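You operate a simulated robot arm through the tools that you are given. There is no shell and no other tool. Be economical: measure what you need, move in short steps, check, and stop when the job is done.

You are at the controls of a simulated robot arm. One attempt, no reset.

TASK
Wipe the clamped grey offcut clean, switch the extractor off and lay the offcut on the rubber mat.
Fine: felt wiper back, cradle lever free. Set down upright: felt wiper. What is to be rubbed or washed off counts as gone when no trace of it is left.

The check looks at the end state, three seconds after you hand in, the way a careful person would. Anything else that was tipped, shoved, dropped, spilled or broken makes it a failure.

THE ROBOT
A 6-joint arm with a two-finger parallel gripper, fixed in place. Base frame: the origin is at the foot of the arm, x ahead of it, y to its left, z up; the work surface is at about z = 870. Readings come in mm, rad, newtons and seconds.
With the tool pointing down near the work surface it reaches from about 240 to 640 mm from the base axis. Its first joint turns from -1.152 to 1.152 rad. Payload 2.7 kg.
The tool frame sits at the grasp point between the pads (the TCP): z along the fingers, y along the line on which they close. The tips reach 23 mm beyond it. Largest opening 94 mm; finger width 38, thickness 10; the body of the gripper, 54 by 96 mm, starts 39 mm behind the TCP.
Orientation is that of the tool frame in the base frame, as [roll, pitch, yaw] about the fixed x, y, z axes, in that order (R = Rz(yaw) Ry(pitch) Rx(roll)). With the fingers straight down and closing along the base's y, the tool's x points along the base's -x, its y along +y and its z along -z.

THE INTERFACE
- The arm moves only by the tool play_rows. Its argument "motion" is a list of rows, each a list of 6 numbers: the shift along the tool's x, y, z in m, then the turn, a rotation vector about the tool's x, y, z in rad. In form: [[dx, dy, dz, rx, ry, rz], ...]. A call has 1 to 20 rows; each row shifts and turns the commanded pose from where the row before left it, along the tool's axes as they then stand. "fingers" is the opening, from 0 (shut) to 1 (fully open), set as the call begins (left out, the last holds). A row lasts 0.2 s, in which the tool goes at most 50 mm and 0.15 rad; a call with a longer step from one row to the next is refused whole, and so is a gripper value outside its range. A pose out of reach is approached as far as the arm can. The call stops where the force on the tool passes 90 N (or 10 N more than at its start, if that is more) or the arm is blocked; 0.2 s more then pass. Each finger travels about 45 mm/s and halts on what it meets, pressing with about 34 N; the grip force reading is that of the motor and also rises with nothing between the fingers. The clock runs only during rows and for 0.2 s after the last one: add rows that do not move to give the fingers time. The reply holds the time, the measured pose of the TCP, the force on the tool along the base axes, the opening and the grip force, in the units named above and with some noise, with the torque about the TCP (base axes, N m) and any sound that the robot's microphone picked up.
- Cameras (640 x 400 px; columns grow to the right, rows downward): "scene" is fixed at [67.2, -424.2, 1407.4]; the picture's right is [0.85, -0.53, 0.00], its down [-0.29, -0.46, -0.84] and it looks along [0.45, 0.71, -0.54] (base axes); focal length 298 px, centre (320, 200). "wrist" rides on the gripper at [86, 16, -75] in the tool frame; the picture's right is [-0.18, 0.98, 0.00], its down [-0.58, -0.11, -0.81] and it looks along [-0.79, -0.15, 0.59] (tool axes); focal length 243 px, centre (320, 200). There is no depth. A picture from a camera that has moved, and an enlarged one, comes with that camera's place and axes in the base frame and with its lens.
- grab_frame(camera): a new picture of that camera. No time passes.
- zoom(camera, box): a new picture of the part [left, top, right, bottom] of that camera's present view, enlarged. No time passes.
- job_done(): hands the job in; it is judged then, once.

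Work in short steps. Places have to be worked out from the pictures, the camera data and where the tool is seen: move nearer, look again, correct. Check each grasp and each placing, and mend what went wrong. You have 120 turns and 76 pictures in all, those below and enlarged ones among them. Open the gripper and draw the arm clear of the work before you hand the job in, unless the task says otherwise; then end with one line.

The tools are called as name(argument=value, ...) on one line, values as JSON. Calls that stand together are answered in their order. play_rows: Moves the arm, as the interface text tells. Its arguments: {"type":"object","properties":{"motion":{"type":"array","items":{"type":"array","items":{"type":"number"}}},"fingers":{"type":"number"}},"required":["motion"]} The other tools are called the same way: grab_frame (camera) takes a picture; zoom (camera, box) takes an enlarged picture of a part of a camera's view; job_done () hands the job in.

At the start:

```text
t: 0.0
eef_pos: [358.0, 32.2, 1247.1]
tcp_rot: [3.141, 0.0, -3.141]
ft_force: [0.5, 0.7, 0.1]
wrist_torque: [0.02, -0.01, -0.01]
width: 94.1
grip_force: 0.0
```

scene: 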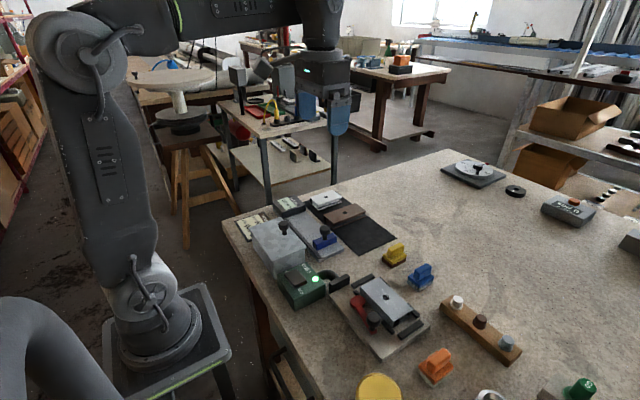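
wrist: 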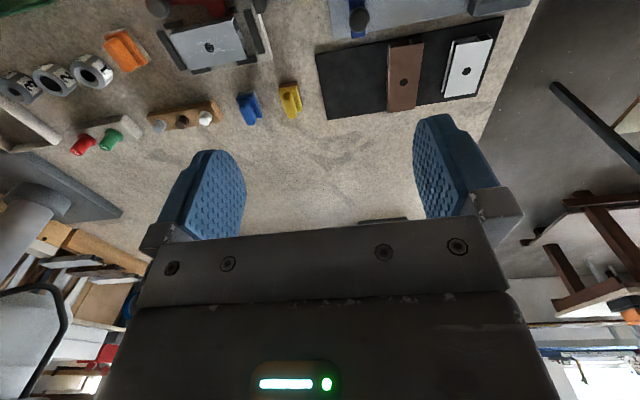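

I'll start by enlarging the work area to identify the objects.

zoom(camera="scene", box=[220, 180, 440, 318])

zoom(camera="scene", box=[320, 260, 540, 398])

zoom(camera="wrist", box=[0, 0, 320, 200])

```text
2.90 times, centred on (330, 249) of scene
camera zoom: at [67.2, -424.2, 1407.4], right [0.85, -0.53, 0.0], down [-0.29, -0.46, -0.84], along [0.45, 0.71, -0.54], focal length 865 px, centre (291, 58)
```

zoom: 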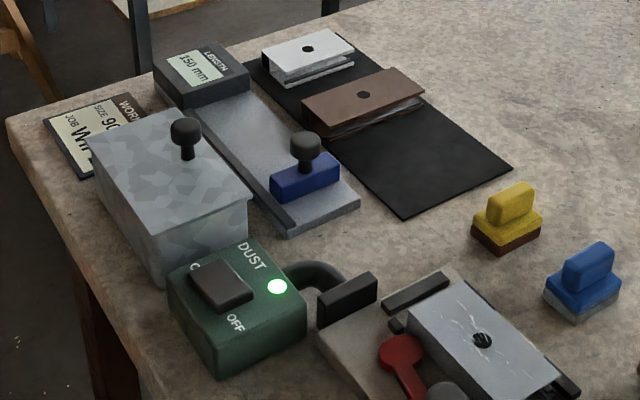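

```text
2.90 times, centred on (430, 329) of scene
camera zoom: at [67.2, -424.2, 1407.4], right [0.85, -0.53, 0.0], down [-0.29, -0.46, -0.84], along [0.45, 0.71, -0.54], focal length 865 px, centre (1, -174)
```

zoom: 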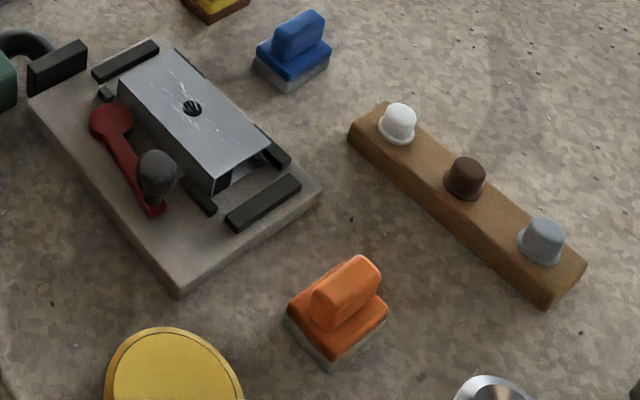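

```text
2.00 times, centred on (160, 100) of wrist
camera zoom: at [270.2, 49.1, 1322.8], right [0.18, 0.98, 0.0], down [0.58, -0.11, 0.81], along [0.79, -0.15, -0.59], focal length 485 px, centre (640, 400)
```

zoom: 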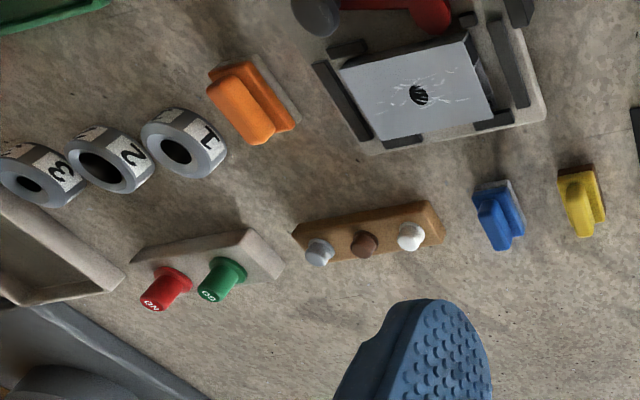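

The three wipers sit about (503,-73) yellow, (512,-150) blue and (379,-302) orange; the clamped offcut is near (396,-156). I'm moving the wrist camera nearer to see the wiper soles.

play_rows(motion=[[0.005, -0.03, 0.033, 0, 0, 0], [0.005, -0.03, 0.033, 0, 0, 0], [0.005, -0.03, 0.033, 0, 0, 0], [0.005, -0.03, 0.033, 0, 0, 0], [0.005, -0.03, 0.033, 0, 0, 0], [0.005, -0.03, 0.033, 0, 0, 0]])

grab_frame(camera="wrist")

zoom(camera="scene", box=[370, 230, 450, 300])

zoom(camera="scene", box=[400, 330, 480, 400])

```text
t: 1.4
eef_pos: [325.7, -148.3, 1048.4]
tcp_rot: [-3.141, 0.0, -3.14]
ft_force: [-0.6, 0.3, -0.9]
wrist_torque: [-0.03, 0.0, 0.01]
width: 94.0
grip_force: 0.0
```

```text
70 pictures are left
camera wrist: at [239.5, -131.7, 1124.4], right [0.18, 0.98, 0.0], down [0.58, -0.11, 0.81], along [0.79, -0.15, -0.59], focal length 243 px, centre (320, 200)
```

wrist: 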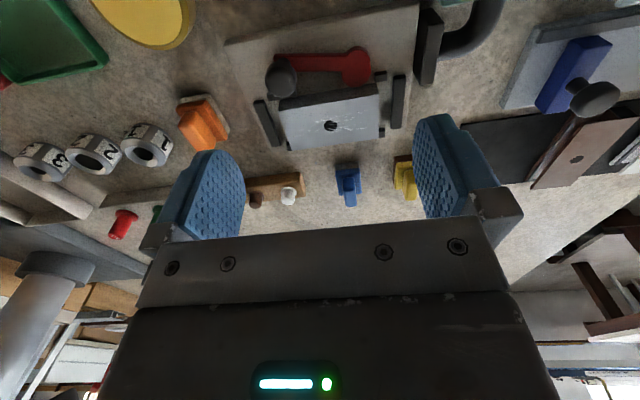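

```text
5.71 times, centred on (410, 265) of scene
camera zoom: at [67.2, -424.2, 1407.4], right [0.85, -0.53, 0.0], down [-0.29, -0.46, -0.84], along [0.45, 0.71, -0.54], focal length 1706 px, centre (-194, -171)
```

zoom: 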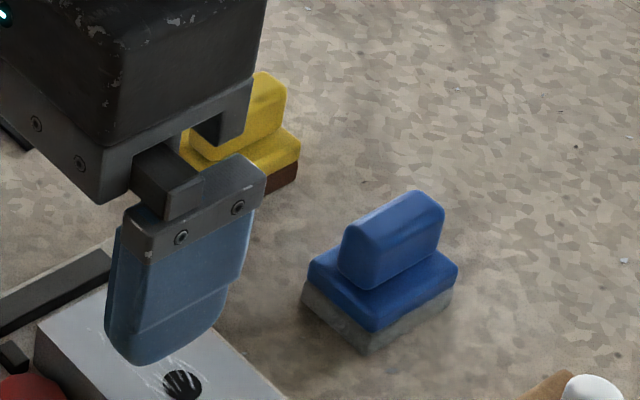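

```text
5.71 times, centred on (440, 365) of scene
camera zoom: at [67.2, -424.2, 1407.4], right [0.85, -0.53, 0.0], down [-0.29, -0.46, -0.84], along [0.45, 0.71, -0.54], focal length 1706 px, centre (-366, -743)
```

zoom: 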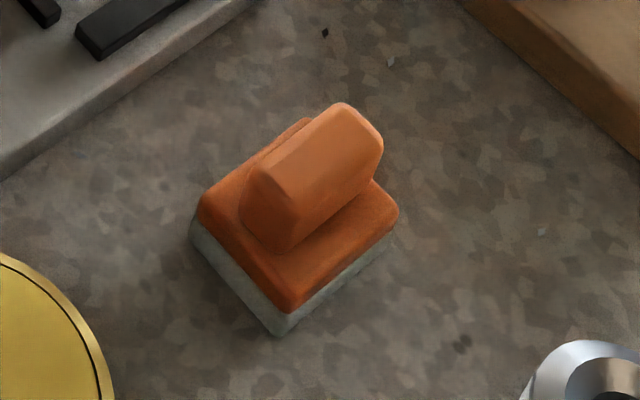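

The soles differ (brown versus greys), so I enlarge the wrist view on each wiper.

zoom(camera="wrist", box=[325, 150, 421, 210])

zoom(camera="wrist", box=[160, 80, 256, 140])

zoom(camera="wrist", box=[240, 30, 432, 150])

```text
6.67 times, centred on (373, 180) of wrist
camera zoom: at [239.5, -131.7, 1124.4], right [0.18, 0.98, 0.0], down [0.58, -0.11, 0.81], along [0.79, -0.15, -0.59], focal length 1618 px, centre (-33, 333)
```

zoom: 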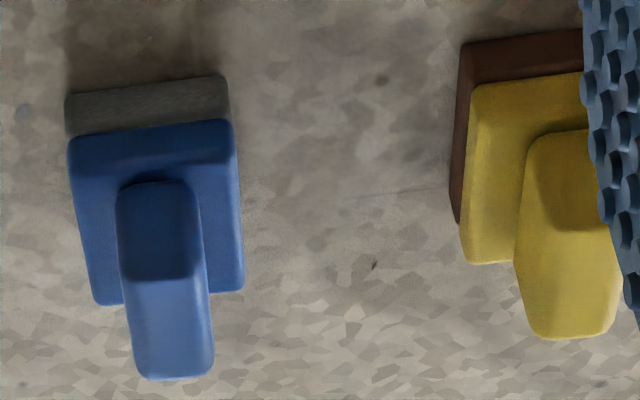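

```text
6.67 times, centred on (208, 110) of wrist
camera zoom: at [239.5, -131.7, 1124.4], right [0.18, 0.98, 0.0], down [0.58, -0.11, 0.81], along [0.79, -0.15, -0.59], focal length 1618 px, centre (1067, 800)
```

zoom: 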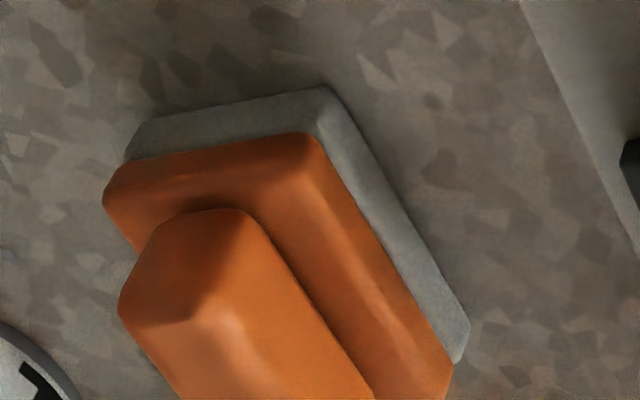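

```text
3.33 times, centred on (336, 90) of wrist
camera zoom: at [239.5, -131.7, 1124.4], right [0.18, 0.98, 0.0], down [0.58, -0.11, 0.81], along [0.79, -0.15, -0.59], focal length 809 px, centre (267, 567)
```

zoom: 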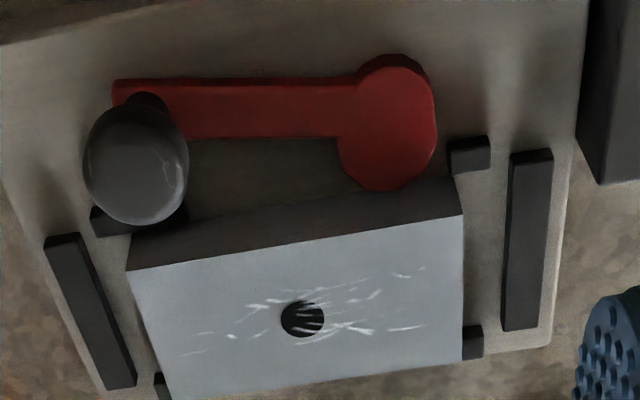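

I enlarge further on the soles of the blue and orange wipers to compare texture.

zoom(camera="wrist", box=[333, 159, 363, 178])

zoom(camera="wrist", box=[175, 90, 235, 127])

zoom(camera="scene", box=[402, 272, 432, 296])

zoom(camera="scene", box=[415, 355, 455, 390])

```text
16.00 times, centred on (348, 168) of wrist
camera zoom: at [239.5, -131.7, 1124.4], right [0.18, 0.98, 0.0], down [0.58, -0.11, 0.81], along [0.79, -0.15, -0.59], focal length 3882 px, centre (-128, 704)
```

zoom: 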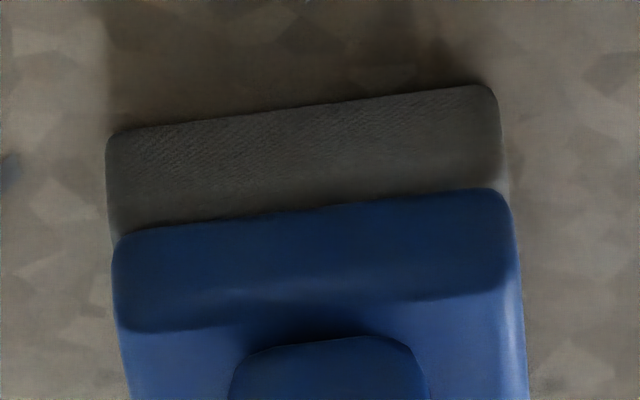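

```text
10.67 times, centred on (205, 108) of wrist
camera zoom: at [239.5, -131.7, 1124.4], right [0.18, 0.98, 0.0], down [0.58, -0.11, 0.81], along [0.79, -0.15, -0.59], focal length 2588 px, centre (1547, 1176)
```

zoom: 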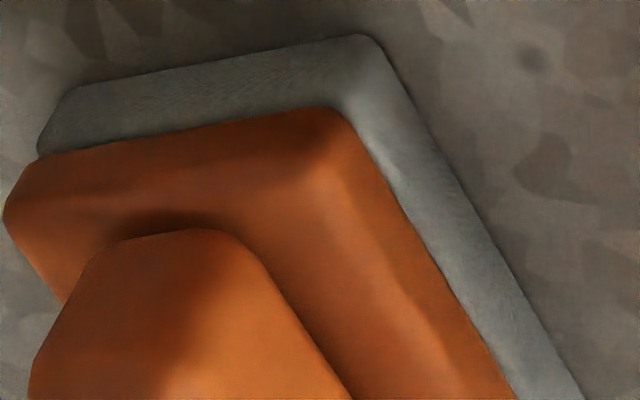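

```text
16.00 times, centred on (417, 284) of scene
camera zoom: at [67.2, -424.2, 1407.4], right [0.85, -0.53, 0.0], down [-0.29, -0.46, -0.84], along [0.45, 0.71, -0.54], focal length 4776 px, centre (-1232, -1144)
```

zoom: 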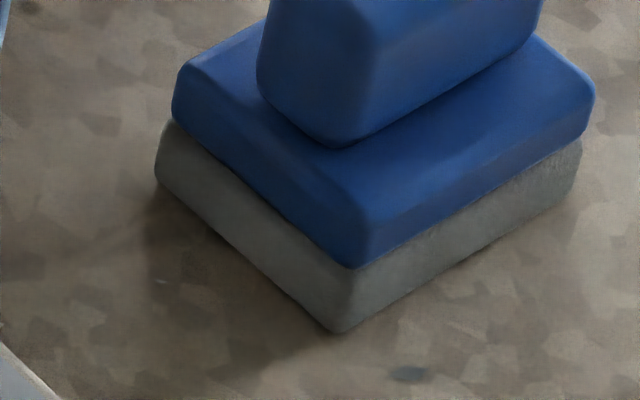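

```text
11.43 times, centred on (435, 372) of scene
camera zoom: at [67.2, -424.2, 1407.4], right [0.85, -0.53, 0.0], down [-0.29, -0.46, -0.84], along [0.45, 0.71, -0.54], focal length 3411 px, centre (-994, -1771)
```

zoom: 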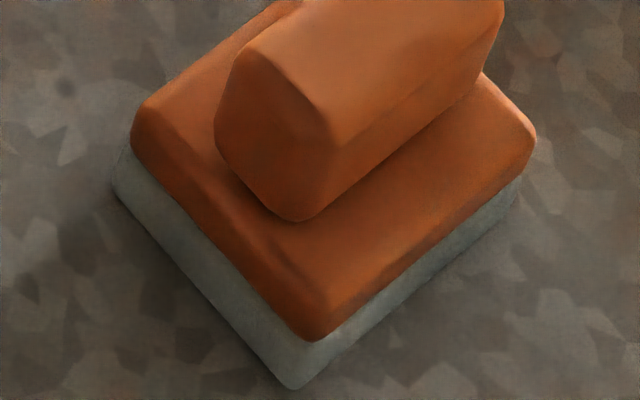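

The job card and labels may help, so I read them and the rest of the bench.

zoom(camera="scene", box=[230, 185, 310, 235])

zoom(camera="scene", box=[440, 150, 640, 275])

zoom(camera="scene", box=[340, 300, 640, 400])

```text
8.00 times, centred on (270, 210) of scene
camera zoom: at [67.2, -424.2, 1407.4], right [0.85, -0.53, 0.0], down [-0.29, -0.46, -0.84], along [0.45, 0.71, -0.54], focal length 2388 px, centre (720, 120)
```

zoom: 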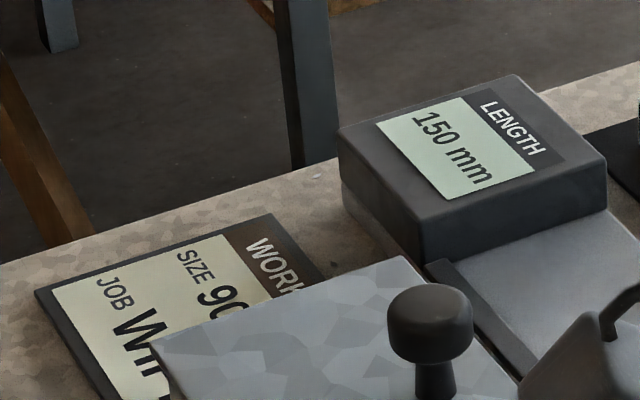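

```text
3.20 times, centred on (540, 212) of scene
camera zoom: at [67.2, -424.2, 1407.4], right [0.85, -0.53, 0.0], down [-0.29, -0.46, -0.84], along [0.45, 0.71, -0.54], focal length 955 px, centre (-384, 160)
```

zoom: 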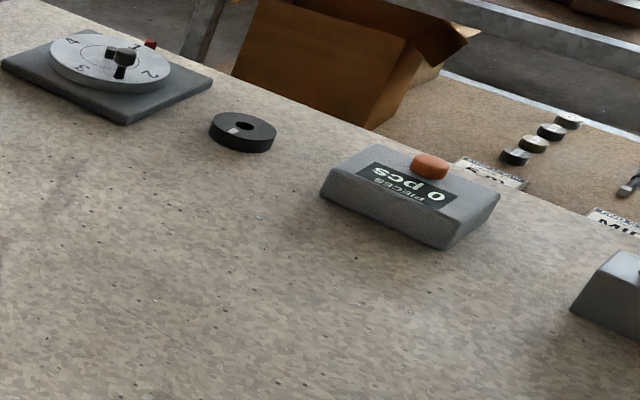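

```text
2.13 times, centred on (490, 350) of scene
camera zoom: at [67.2, -424.2, 1407.4], right [0.85, -0.53, 0.0], down [-0.29, -0.46, -0.84], along [0.45, 0.71, -0.54], focal length 637 px, centre (-43, -120)
```

zoom: 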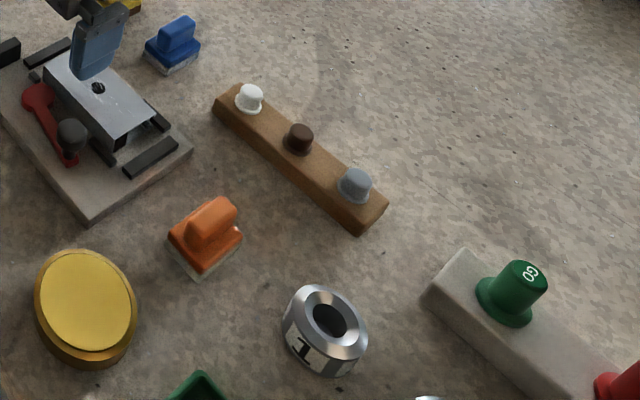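

I'll move the wrist camera over towards the job card behind the grey box to read it fully; the view also covers the mat and the extractor.

play_rows(motion=[[0, 0, -0.04, 0, 0, 0], [0, 0.04, -0.02, 0, 0, 0], [0.005, 0.04, 0, 0, 0, 0], [0.005, 0.04, 0, 0, 0, 0], [0.005, 0.04, 0, 0, 0, 0], [0.005, 0.04, 0, 0, 0, 0], [0.005, 0.04, 0, 0, 0, 0], [0.005, 0.04, 0, 0, 0, 0], [0.005, 0.03, 0, 0, 0, 0]])

grab_frame(camera="wrist")

```text
t: 3.4
eef_pos: [291.1, 163.3, 1109.4]
tcp_rot: [-3.141, 0.0, 3.14]
ft_force: [-0.7, 0.0, 0.8]
wrist_torque: [0.01, -0.04, 0.02]
width: 94.0
grip_force: 0.0
```

```text
57 pictures are left
camera wrist: at [204.9, 179.8, 1185.3], right [0.19, 0.98, 0.0], down [0.58, -0.11, 0.81], along [0.79, -0.15, -0.59], focal length 243 px, centre (320, 200)
```

wrist: 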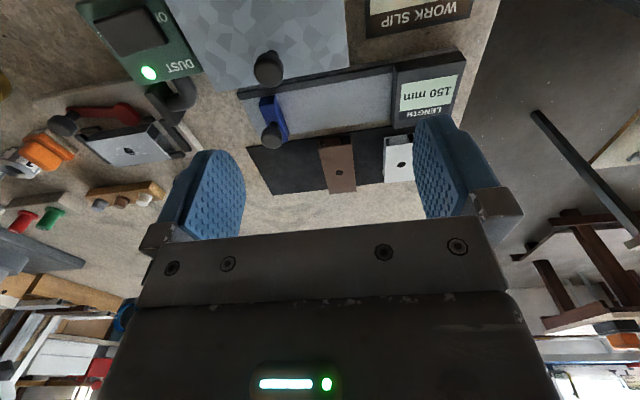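

The work slip is just above the frame; I tilt the tool a bit so the camera looks further down.

play_rows(motion=[[0, 0, 0, 0, 0.14, 0], [0, 0, 0, 0, 0.14, 0], [0, 0, 0, 0, 0.14, 0]])

zoom(camera="wrist", box=[320, 0, 512, 120])

```text
t: 4.2
eef_pos: [292.0, 162.8, 1109.3]
tcp_rot: [-3.14, -0.423, -3.141]
ft_force: [0.0, 0.4, 0.1]
wrist_torque: [0.04, 0.01, -0.01]
width: 94.1
grip_force: 0.2
```

```text
3.33 times, centred on (416, 60) of wrist
camera zoom: at [242.9, 179.3, 1213.9], right [0.17, 0.98, -0.07], down [0.86, -0.11, 0.5], along [0.48, -0.15, -0.86], focal length 809 px, centre (0, 667)
```

zoom: 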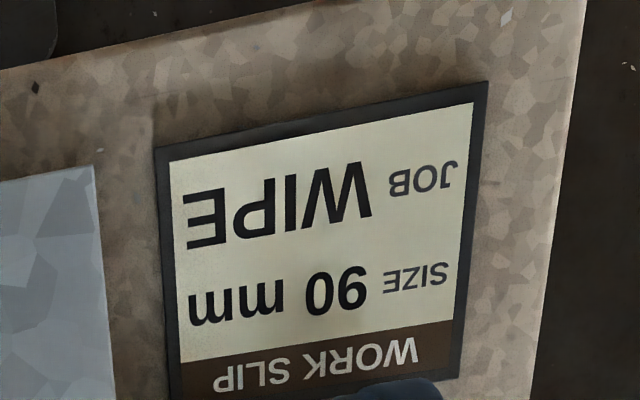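

The slip only says WIPE, 90 mm. I undo the tilt and go in close above blue and yellow to compare the soles.

play_rows(motion=[[-0.0, 0, 0, 0, -0.14, 0], [0, 0, 0, 0, -0.14, 0], [0, 0, 0, 0, -0.14, 0], [-0.03, -0.039, 0, 0, 0, 0], [-0.03, -0.039, 0, 0, 0, 0], [-0.03, -0.039, 0, 0, 0, 0], [-0.03, -0.039, 0, 0, 0, 0], [-0.03, -0.039, 0, 0, 0, 0], [-0.03, -0.039, 0, 0, 0, 0], [-0.008, -0.039, 0.0, 0, 0, 0], [0, 0, 0.045, 0, 0, 0], [0, 0, 0.045, 0, 0, 0], [0, 0, 0.045, 0, 0, 0]])

grab_frame(camera="wrist")

zoom(camera="wrist", box=[240, 85, 400, 185])

```text
t: 7.0
eef_pos: [480.6, -110.6, 974.8]
tcp_rot: [3.141, 0.003, 3.14]
ft_force: [-0.2, 0.8, 0.5]
wrist_torque: [-0.04, 0.0, -0.01]
width: 94.0
grip_force: 0.0
```

```text
55 pictures are left
camera wrist: at [393.3, -93.9, 1049.6], right [0.18, 0.98, 0.0], down [0.58, -0.11, 0.81], along [0.79, -0.15, -0.59], focal length 243 px, centre (320, 200)
```

wrist: 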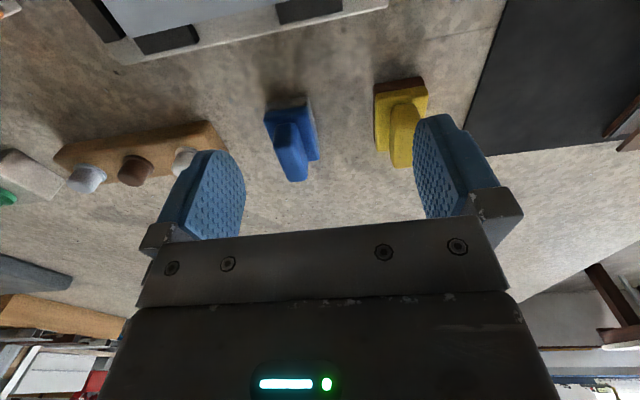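

```text
4.00 times, centred on (320, 135) of wrist
camera zoom: at [393.3, -93.9, 1049.6], right [0.18, 0.98, 0.0], down [0.58, -0.11, 0.81], along [0.79, -0.15, -0.59], focal length 970 px, centre (320, 460)
```

zoom: 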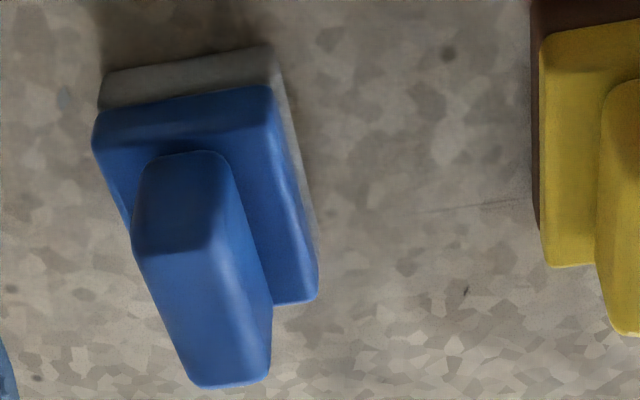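

Zooming tightly on the two soles from this distance.

zoom(camera="wrist", box=[262, 92, 312, 123])

zoom(camera="wrist", box=[370, 70, 430, 107])

```text
12.80 times, centred on (287, 108) of wrist
camera zoom: at [393.3, -93.9, 1049.6], right [0.18, 0.98, 0.0], down [0.58, -0.11, 0.81], along [0.79, -0.15, -0.59], focal length 3106 px, centre (742, 1384)
```

zoom: 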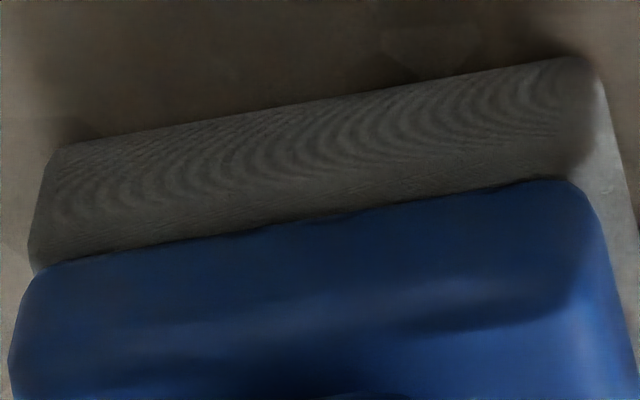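

```text
10.67 times, centred on (400, 88) of wrist
camera zoom: at [393.3, -93.9, 1049.6], right [0.18, 0.98, 0.0], down [0.58, -0.11, 0.81], along [0.79, -0.15, -0.59], focal length 2588 px, centre (-533, 1389)
```

zoom: 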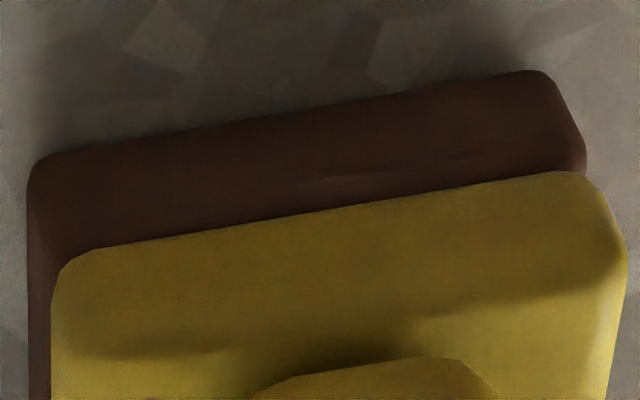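

Blue's sole shows a fine weave-like texture, yellow's is smooth brown. Now the orange one from the same distance.

play_rows(motion=[[0, 0, -0.045, 0, 0, 0], [0.019, -0.033, -0.02, 0, 0, 0], [0.019, -0.033, 0, 0, 0, 0], [0.019, -0.033, 0, 0, 0, 0], [0.019, -0.033, 0, 0, 0, 0], [0.019, -0.033, 0, 0, 0, 0], [0.019, -0.033, 0, 0, 0, 0], [0, 0, 0.03, 0, 0, 0], [0, 0, 0.03, 0, 0, 0]])

grab_frame(camera="wrist")

```text
t: 9.0
eef_pos: [365.5, -307.5, 978.6]
tcp_rot: [-3.141, 0.0, 3.14]
ft_force: [-0.1, 0.5, 0.1]
wrist_torque: [0.02, -0.01, -0.01]
width: 94.1
grip_force: 0.0
```

```text
51 pictures are left
camera wrist: at [278.3, -291.5, 1054.5], right [0.18, 0.98, 0.0], down [0.58, -0.11, 0.81], along [0.79, -0.15, -0.59], focal length 243 px, centre (320, 200)
```

wrist: 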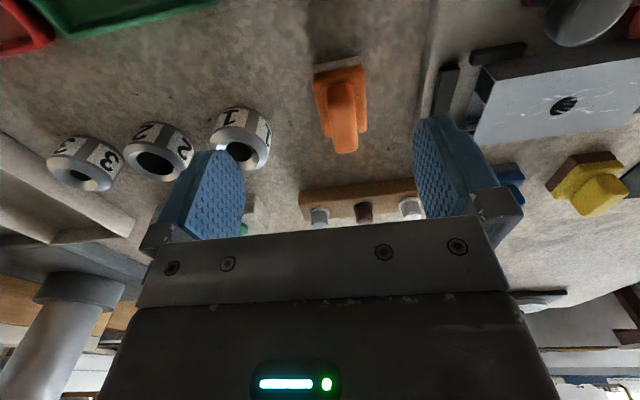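

zoom(camera="wrist", box=[308, 52, 372, 92])

zoom(camera="wrist", box=[540, 140, 636, 200])

zoom(camera="wrist", box=[420, 0, 640, 138])

```text
10.00 times, centred on (340, 72) of wrist
camera zoom: at [278.3, -291.5, 1054.5], right [0.18, 0.98, 0.0], down [0.58, -0.11, 0.81], along [0.79, -0.15, -0.59], focal length 2426 px, centre (120, 1480)
```

zoom: 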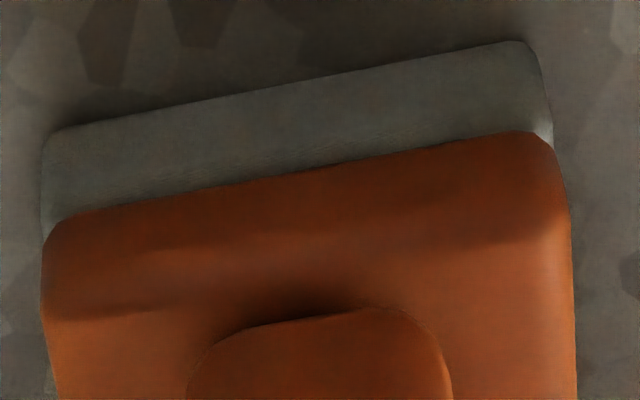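

```text
6.67 times, centred on (588, 170) of wrist
camera zoom: at [278.3, -291.5, 1054.5], right [0.18, 0.98, 0.0], down [0.58, -0.11, 0.81], along [0.79, -0.15, -0.59], focal length 1618 px, centre (-1467, 400)
```

zoom: 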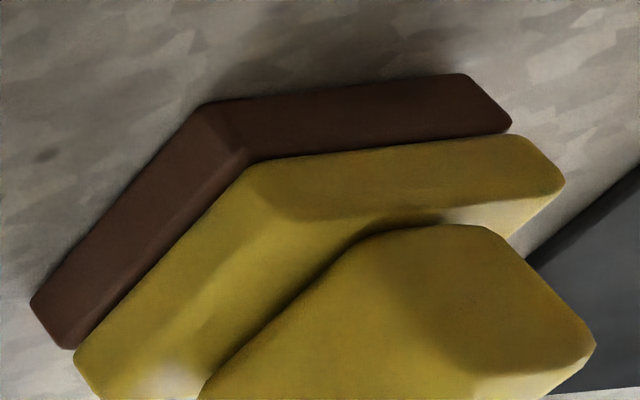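

```text
2.90 times, centred on (530, 69) of wrist
camera zoom: at [278.3, -291.5, 1054.5], right [0.18, 0.98, 0.0], down [0.58, -0.11, 0.81], along [0.79, -0.15, -0.59], focal length 703 px, centre (-289, 580)
```

zoom: 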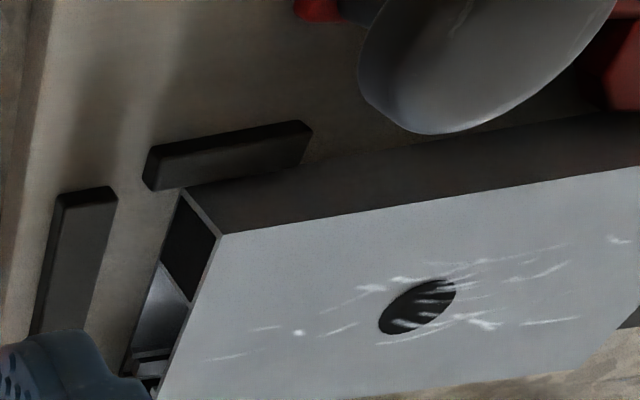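

Comparing the lit faces of both grey soles at very high enlargement from the scene camera.

zoom(camera="scene", box=[417, 278, 431, 287])

zoom(camera="scene", box=[432, 373, 450, 391])

zoom(camera="scene", box=[380, 240, 410, 270])

```text
16.00 times, centred on (424, 282) of scene
camera zoom: at [67.2, -424.2, 1407.4], right [0.85, -0.53, 0.0], down [-0.29, -0.46, -0.84], along [0.45, 0.71, -0.54], focal length 4776 px, centre (-1344, -1120)
```

zoom: 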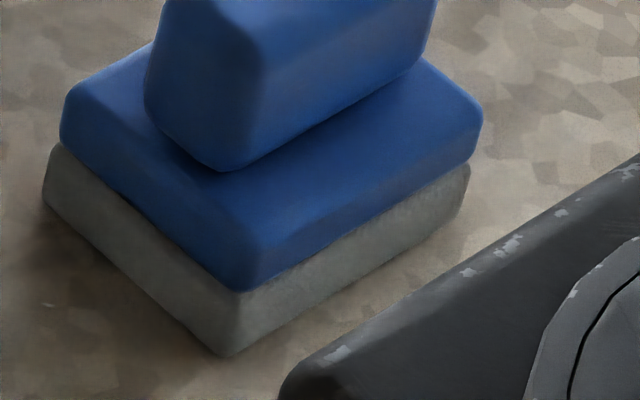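

```text
16.00 times, centred on (441, 382) of scene
camera zoom: at [67.2, -424.2, 1407.4], right [0.85, -0.53, 0.0], down [-0.29, -0.46, -0.84], along [0.45, 0.71, -0.54], focal length 4776 px, centre (-1616, -2712)
```

zoom: 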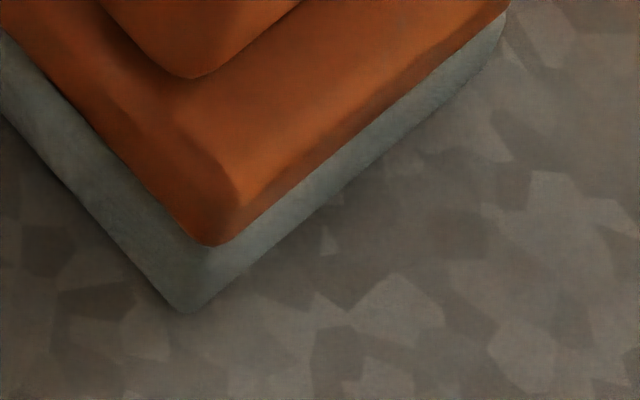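

```text
13.33 times, centred on (395, 255) of scene
camera zoom: at [67.2, -424.2, 1407.4], right [0.85, -0.53, 0.0], down [-0.29, -0.46, -0.84], along [0.45, 0.71, -0.54], focal length 3980 px, centre (-680, -533)
```

zoom: 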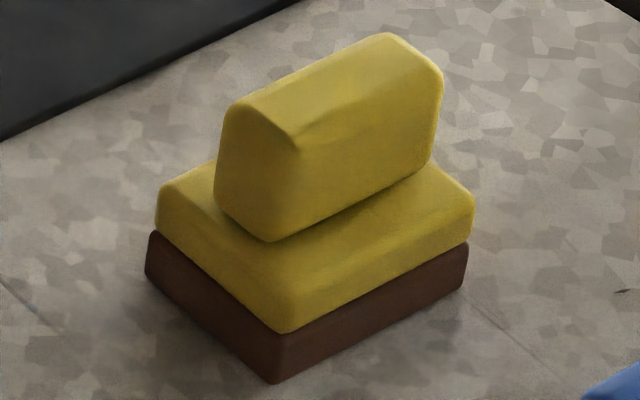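

Still ambiguous between blue and orange, so I'll lift the blue one and look at its underside. Blue is about centred (523,-143), aligned with x, handle top z≈919; I hover above it first.

play_rows(motion=[[0, 0, -0.045, 0, 0, 0], [-0.03, 0.03, 0, 0, 0, 0], [-0.03, 0.03, 0, 0, 0, 0], [-0.03, 0.03, 0, 0, 0, 0], [-0.03, 0.03, 0, 0, 0, 0], [-0.03, 0.03, 0, 0, 0, 0], [-0.0075, 0.0145, 0.025, 0, 0, 0], [0, 0, 0.03, 0, 0, 0]])

grab_frame(camera="wrist")

```text
t: 10.8
eef_pos: [522.0, -144.1, 969.3]
tcp_rot: [-3.141, 0.001, 3.141]
ft_force: [-0.1, 0.7, -0.4]
wrist_torque: [0.02, 0.0, 0.01]
width: 93.9
grip_force: 0.0
```

```text
44 pictures are left
camera wrist: at [436.5, -127.1, 1044.7], right [0.18, 0.98, 0.0], down [0.58, -0.11, 0.81], along [0.79, -0.15, -0.59], focal length 243 px, centre (320, 200)
```

wrist: 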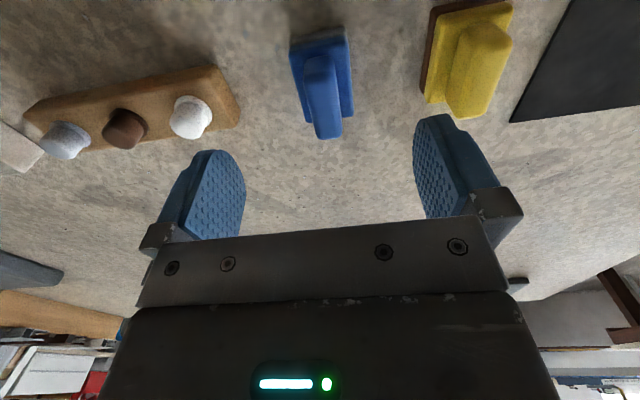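

The handle centre measures about (517,-141). I descend with fingers straddling it to TCP z≈917, then close.

play_rows(motion=[[0.004, 0.003, 0.013, 0, 0, 0], [0, 0, 0.013, 0, 0, 0], [0, 0, 0.013, 0, 0, 0], [0, 0, 0.012, 0, 0, 0]])

play_rows(motion=[[0, 0, 0, 0, 0, 0], [0, 0, 0, 0, 0, 0], [0, 0, 0, 0, 0, 0], [0, 0, 0, 0, 0, 0], [0, 0, 0, 0, 0, 0], [0, 0, 0, 0, 0, 0]], fingers=0)

grab_frame(camera="wrist")

```text
t: 11.8
eef_pos: [520.4, -141.1, 918.7]
tcp_rot: [-3.141, 0.0, 3.141]
ft_force: [-0.7, 0.2, -0.3]
wrist_torque: [0.0, 0.01, -0.03]
width: 94.0
grip_force: 0.0
```

```text
t: 13.2
eef_pos: [520.5, -140.2, 918.4]
tcp_rot: [-3.141, 0.0, -3.141]
ft_force: [0.9, 0.3, 0.0]
wrist_torque: [0.04, -0.03, 0.02]
width: 17.3
grip_force: 33.8
```

```text
43 pictures are left
camera wrist: at [432.9, -124.3, 993.7], right [0.18, 0.98, 0.0], down [0.58, -0.11, 0.81], along [0.79, -0.15, -0.59], focal length 243 px, centre (320, 200)
```

wrist: 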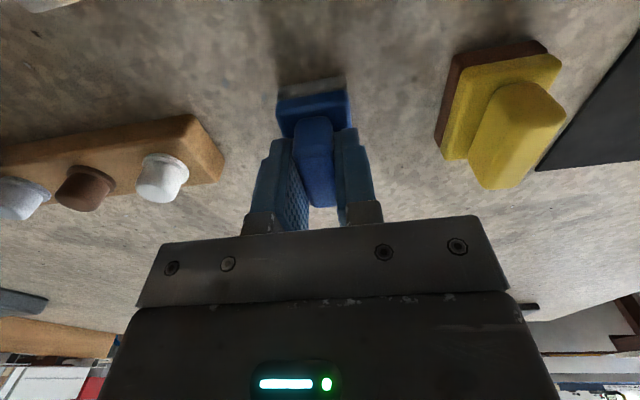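

Gripped (17.3 mm); pick pose (520.5,-140.2,918.4) is remembered for the return. Lifting and tilting the sole toward the scene camera.

play_rows(motion=[[0, 0, -0.04, 0, 0, 0], [0, 0, -0.045, 0, 0, 0], [0.02, 0, -0.045, 0, 0, 0], [0.02, 0, -0.045, 0, 0, 0], [0.02, 0, -0.045, 0, 0, 0], [0.02, 0, -0.045, 0, 0, 0], [0.02, 0, -0.045, 0, 0, 0], [0, 0, 0, 0.084, 0.112, 0], [0, 0, 0, 0.084, 0.112, 0], [0, 0, 0, 0.084, 0.112, 0], [0, 0, 0, 0.084, 0.112, 0], [0, 0, 0, 0.084, 0.112, 0], [0, 0, 0, 0.084, 0.112, 0], [0, 0, 0, 0.084, 0.112, 0], [0, 0, 0, 0.084, 0.112, 0]])

grab_frame(camera="scene")

```text
t: 16.4
eef_pos: [370.8, -172.4, 1159.9]
tcp_rot: [-2.251, -0.801, 2.745]
ft_force: [0.1, 0.4, -0.7]
wrist_torque: [0.02, 0.01, -0.01]
width: 17.2
grip_force: 34.5
out of reach, approached as far as the arm can: row 12, 13, 14, 15
```

```text
42 pictures are left
```

scene: 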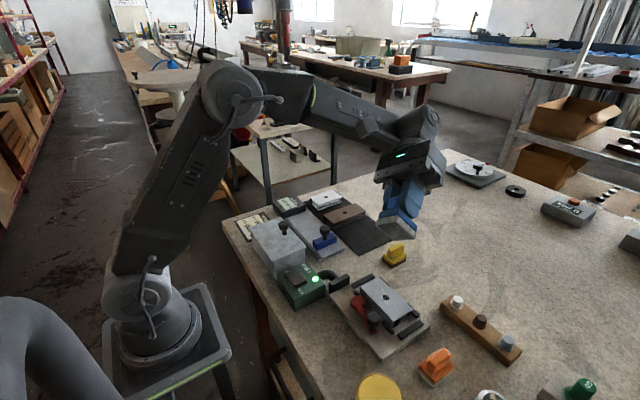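

zoom(camera="scene", box=[370, 195, 426, 245])

zoom(camera="scene", box=[376, 216, 416, 241])

```text
8.00 times, centred on (398, 220) of scene
camera zoom: at [67.3, -424.2, 1407.4], right [0.85, -0.53, 0.0], down [-0.29, -0.46, -0.84], along [0.45, 0.71, -0.54], focal length 2388 px, centre (-304, 40)
```

zoom: 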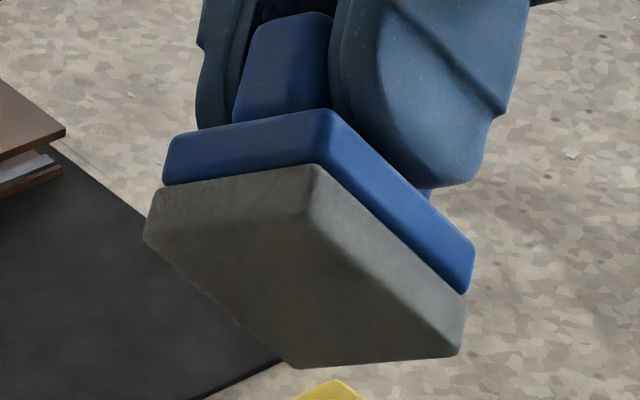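

```text
16.00 times, centred on (396, 228) of scene
camera zoom: at [67.3, -424.2, 1407.4], right [0.85, -0.53, 0.0], down [-0.29, -0.46, -0.84], along [0.45, 0.71, -0.54], focal length 4776 px, centre (-896, -256)
```

zoom: 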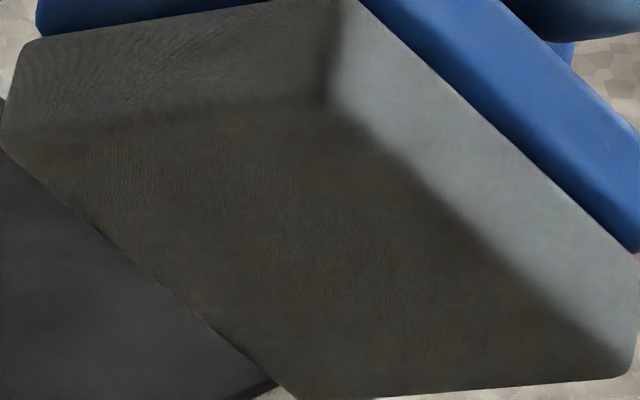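

Fabric-like fine grain on blue. To be certain I'll compare orange's underside too; first I undo the tilt and read the pose.

play_rows(motion=[[0, 0, 0, -0.084, -0.112, 0], [0, 0, 0, -0.084, -0.112, 0], [0, 0, 0, -0.084, -0.112, 0], [0, 0, 0, -0.084, -0.112, 0], [0, 0, 0, -0.084, -0.112, 0], [0, 0, 0, -0.084, -0.112, 0], [0, 0, 0, -0.084, -0.112, 0], [0, 0, 0, -0.084, -0.112, 0], [0, 0, 0, 0, 0, 0]])

```text
t: 18.4
eef_pos: [371.5, -173.3, 1160.2]
tcp_rot: [3.139, 0.002, -3.141]
ft_force: [-0.4, -0.4, -0.8]
wrist_torque: [0.02, -0.02, 0.0]
width: 17.5
grip_force: 34.1
```

Orientation is level again. I go back over the pick spot and descend to 3 mm above, then gently down.

play_rows(motion=[[-0.03, 0.0066, 0.02, 0, 0, 0], [-0.03, 0.0066, 0.03, 0, 0, 0], [-0.03, 0.0066, 0.03, 0, 0, 0], [-0.03, 0.0066, 0.03, 0, 0, 0], [-0.029, 0.0067, 0.03, 0, 0, 0], [0, 0, 0.03, 0, 0, 0], [0, 0, 0.03, 0, 0, 0], [0, 0, 0.025, 0, 0, 0], [0, 0, 0.008, 0, 0, 0], [0, 0, 0, 0, 0, 0]])

```text
t: 20.6
eef_pos: [519.7, -139.0, 926.7]
tcp_rot: [3.14, 0.0, -3.14]
ft_force: [0.2, -0.6, -0.6]
wrist_torque: [-0.03, 0.0, 0.04]
width: 17.4
grip_force: 33.6
```

Lowering the last 8 mm to the remembered height.

play_rows(motion=[[-0.0005, -0.001, 0.003, 0, 0, 0], [0, 0, 0.003, 0, 0, 0], [0, 0, 0.0018, 0, 0, 0], [0, 0, 0, 0, 0, 0]])

```text
t: 21.6
eef_pos: [521.5, -139.2, 919.0]
tcp_rot: [3.14, 0.0, -3.14]
ft_force: [-0.2, -0.1, -0.4]
wrist_torque: [0.02, -0.02, -0.03]
width: 17.2
grip_force: 34.1
```

Releasing blue, rising and moving to hover above orange (about (385,-297)).

play_rows(motion=[[0, 0, 0, 0, 0, 0], [0, 0, 0, 0, 0, 0], [0, 0, 0, 0, 0, 0], [0, 0, 0, 0, 0, 0], [0, 0, 0, 0, 0, 0], [0, 0, -0.035, 0, 0, 0], [0, 0, -0.04, 0, 0, 0], [0, 0, -0.03, 0, 0, 0], [0.027, -0.0315, 0, 0, 0, 0], [0.027, -0.0315, 0, 0, 0, 0], [0.027, -0.0315, 0, 0, 0, 0], [0.027, -0.0315, 0, 0, 0, 0], [0.028, -0.0315, 0, 0, 0, 0], [0, 0, 0.03, 0, 0, 0], [0, 0, 0.025, 0, 0, 0]], fingers=1)

grab_frame(camera="wrist")

zoom(camera="scene", box=[370, 230, 450, 300])

```text
t: 24.8
eef_pos: [384.9, -297.6, 968.8]
tcp_rot: [3.141, -0.001, -3.141]
ft_force: [-0.1, -0.4, -0.5]
wrist_torque: [0.0, 0.0, 0.03]
width: 94.1
grip_force: 0.0
```

```text
39 pictures are left
camera wrist: at [298.1, -281.8, 1044.4], right [0.18, 0.98, 0.0], down [0.58, -0.11, 0.81], along [0.79, -0.15, -0.59], focal length 243 px, centre (320, 200)
```

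wrist: 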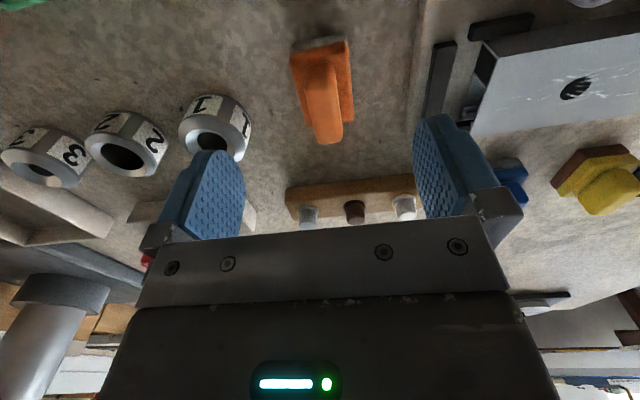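

```text
5.71 times, centred on (410, 265) of scene
camera zoom: at [67.2, -424.2, 1407.4], right [0.85, -0.53, 0.0], down [-0.29, -0.46, -0.84], along [0.45, 0.71, -0.54], focal length 1706 px, centre (-194, -171)
```

zoom: 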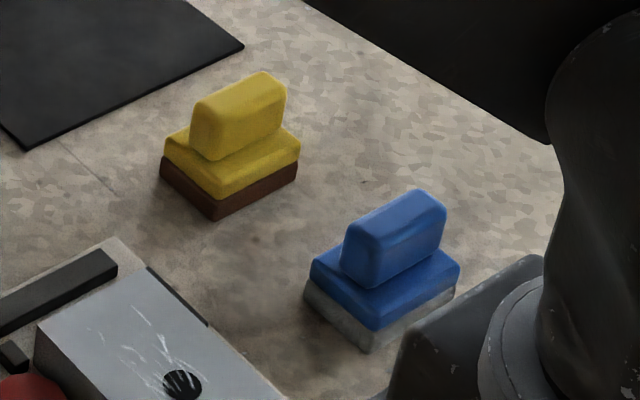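

Blue is back exactly. Ring "1" is close to the left finger, so I narrow the opening to about half before descending on orange.

play_rows(motion=[[-0.002, 0.0005, 0, 0, 0, 0], [0, 0, 0, 0, 0, 0], [0, 0, 0, 0, 0, 0], [0, 0, 0.013, 0, 0, 0], [0, 0, 0.013, 0, 0, 0], [0, 0, 0.013, 0, 0, 0], [0, 0, 0.011, 0, 0, 0]], fingers=0.5)

play_rows(motion=[[0, 0, 0, 0, 0, 0], [0, 0, 0, 0, 0, 0], [0, 0, 0, 0, 0, 0], [0, 0, 0, 0, 0, 0]], fingers=0)

```text
t: 26.4
eef_pos: [387.3, -298.2, 918.4]
tcp_rot: [-3.141, 0.0, -3.141]
ft_force: [-0.5, 0.7, -0.3]
wrist_torque: [0.03, -0.01, 0.02]
width: 47.2
grip_force: 0.1
```

```text
t: 27.4
eef_pos: [386.4, -298.3, 919.5]
tcp_rot: [3.141, 0.0, -3.14]
ft_force: [0.5, 0.5, -0.4]
wrist_torque: [0.04, 0.03, 0.02]
width: 17.2
grip_force: 33.9
```

Gripped. Lifting and tilting it to the scene camera the same way.

play_rows(motion=[[0, 0, -0.04, 0, 0, 0], [0, 0, -0.045, 0, 0, 0], [-0.007, 0.03, -0.04, 0, 0, 0], [-0.007, 0.03, -0.04, 0, 0, 0], [-0.007, 0.03, -0.04, 0, 0, 0], [-0.007, 0.035, -0.04, 0, 0, 0], [0, 0, 0, 0.084, 0.112, 0], [0, 0, 0, 0.084, 0.112, 0], [0, 0, 0, 0.084, 0.112, 0], [0, 0, 0, 0.084, 0.112, 0], [0, 0, 0, 0.084, 0.112, 0], [0, 0, 0, 0.084, 0.112, 0], [0, 0, 0, 0.084, 0.112, 0], [0, 0, 0, 0.084, 0.112, 0]])

zoom(camera="scene", box=[360, 170, 456, 245])

```text
refused: row 3 steps farther than a row can; nothing moved
```

```text
5.33 times, centred on (408, 208) of scene
camera zoom: at [67.2, -424.2, 1407.4], right [0.85, -0.53, 0.0], down [-0.29, -0.46, -0.84], along [0.45, 0.71, -0.54], focal length 1592 px, centre (-149, 160)
```

zoom: 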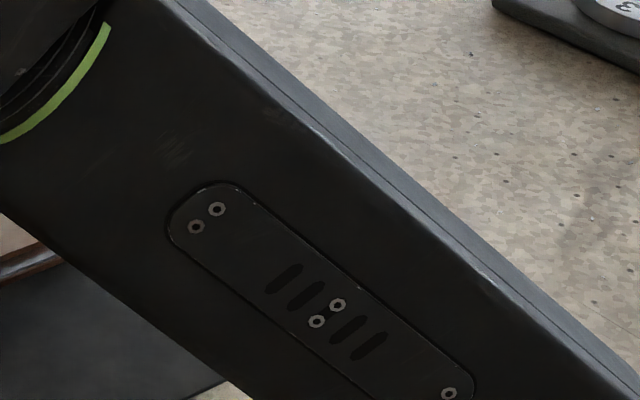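

One row was over the 50 mm limit; resending with smaller steps.

play_rows(motion=[[0, 0, -0.04, 0, 0, 0], [0, 0, -0.045, 0, 0, 0], [-0.007, 0.025, -0.035, 0, 0, 0], [-0.007, 0.025, -0.035, 0, 0, 0], [-0.007, 0.025, -0.035, 0, 0, 0], [-0.007, 0.025, -0.035, 0, 0, 0], [-0.007, 0.025, -0.02, 0, 0, 0], [0, 0, 0, 0.084, 0.112, 0], [0, 0, 0, 0.084, 0.112, 0], [0, 0, 0, 0.084, 0.112, 0], [0, 0, 0, 0.084, 0.112, 0], [0, 0, 0, 0.084, 0.112, 0], [0, 0, 0, 0.084, 0.112, 0], [0, 0, 0, 0.084, 0.112, 0], [0, 0, 0, 0.084, 0.112, 0]])

zoom(camera="scene", box=[360, 170, 456, 245])

```text
t: 30.6
eef_pos: [401.0, -184.2, 1142.8]
tcp_rot: [-2.247, -0.8, 2.743]
ft_force: [-1.2, -0.3, -1.0]
wrist_torque: [0.01, 0.01, 0.05]
width: 17.5
grip_force: 33.8
out of reach, approached as far as the arm can: row 14, 15
```

```text
5.33 times, centred on (408, 208) of scene
camera zoom: at [67.3, -424.2, 1407.4], right [0.85, -0.53, 0.0], down [-0.29, -0.46, -0.84], along [0.45, 0.71, -0.54], focal length 1592 px, centre (-149, 160)
```

zoom: 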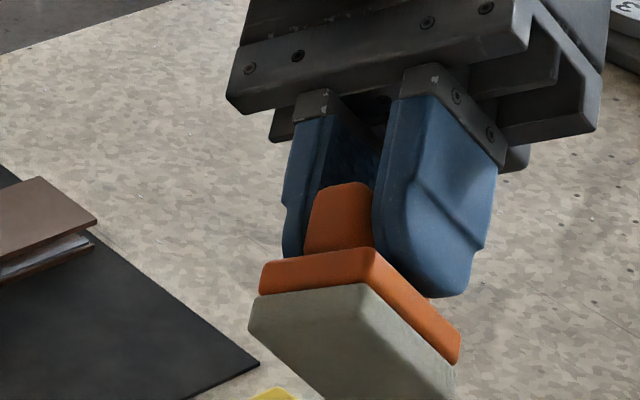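

zoom(camera="scene", box=[394, 222, 432, 248])

```text
15.38 times, centred on (413, 235) of scene
camera zoom: at [67.3, -424.2, 1407.4], right [0.85, -0.53, 0.0], down [-0.29, -0.46, -0.84], along [0.45, 0.71, -0.54], focal length 4592 px, centre (-1111, -338)
```

zoom: 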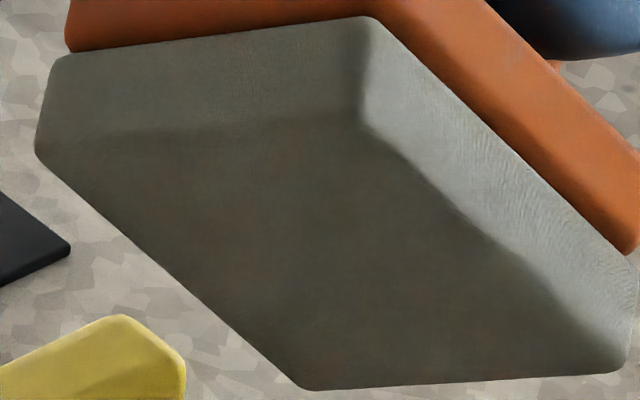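

Still close in look, so I bring the orange sole nearer to the scene camera for true detail.

play_rows(motion=[[0, 0, 0, -0.084, -0.112, 0], [0, 0, 0, -0.084, -0.112, 0], [0, 0, 0, -0.084, -0.112, 0], [0, 0, 0, -0.084, -0.112, 0], [0, 0, 0, -0.084, -0.112, 0], [0, 0, 0, -0.084, -0.112, 0], [0, 0, 0, -0.084, -0.112, 0], [0, 0, 0, -0.084, -0.112, 0], [0.02, -0.022, -0.03, 0, 0, 0], [0.02, -0.022, -0.03, 0, 0, 0], [0.02, -0.022, -0.03, 0, 0, 0], [0.02, -0.022, -0.03, 0, 0, 0], [0, 0, 0, 0.084, 0.112, 0], [0, 0, 0, 0.084, 0.112, 0], [0, 0, 0, 0.084, 0.112, 0], [0, 0, 0, 0.084, 0.112, 0], [0, 0, 0, 0.084, 0.112, 0], [0, 0, 0, 0.084, 0.112, 0], [0, 0, 0, 0.084, 0.112, 0], [0, 0, 0, 0.084, 0.112, 0]])

grab_frame(camera="scene")

```text
t: 34.8
eef_pos: [321.7, -272.7, 1262.6]
tcp_rot: [-2.248, -0.806, 2.739]
ft_force: [0.1, -0.7, 0.4]
wrist_torque: [0.0, -0.01, 0.02]
width: 17.4
grip_force: 34.4
```

```text
34 pictures are left
```

scene: 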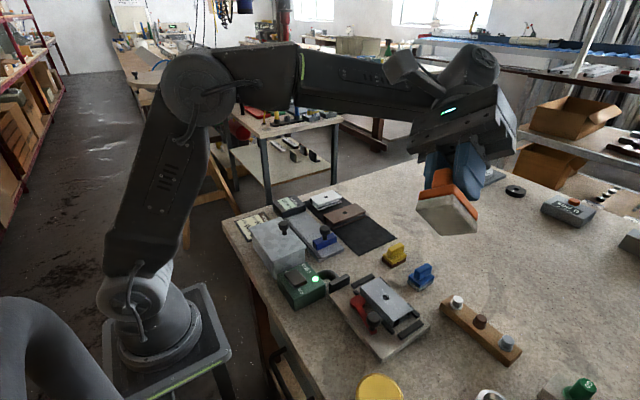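

zoom(camera="scene", box=[410, 180, 486, 240])

zoom(camera="scene", box=[430, 198, 470, 226])

```text
6.67 times, centred on (448, 210) of scene
camera zoom: at [67.2, -424.2, 1407.4], right [0.85, -0.53, 0.0], down [-0.29, -0.46, -0.84], along [0.45, 0.71, -0.54], focal length 1990 px, centre (-533, 133)
```

zoom: 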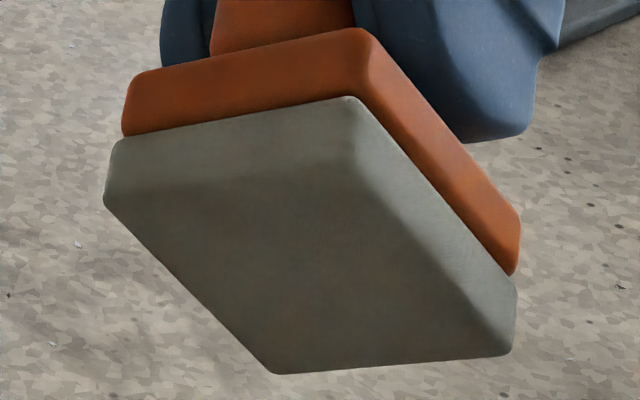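

```text
14.29 times, centred on (450, 212) of scene
camera zoom: at [67.2, -424.2, 1407.4], right [0.85, -0.53, 0.0], down [-0.29, -0.46, -0.84], along [0.45, 0.71, -0.54], focal length 4264 px, centre (-1537, 29)
```

zoom: 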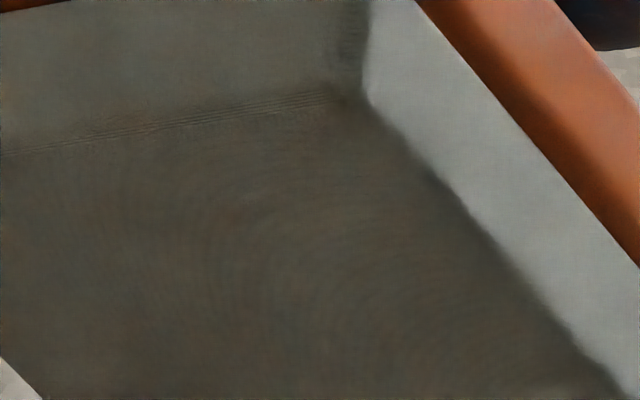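

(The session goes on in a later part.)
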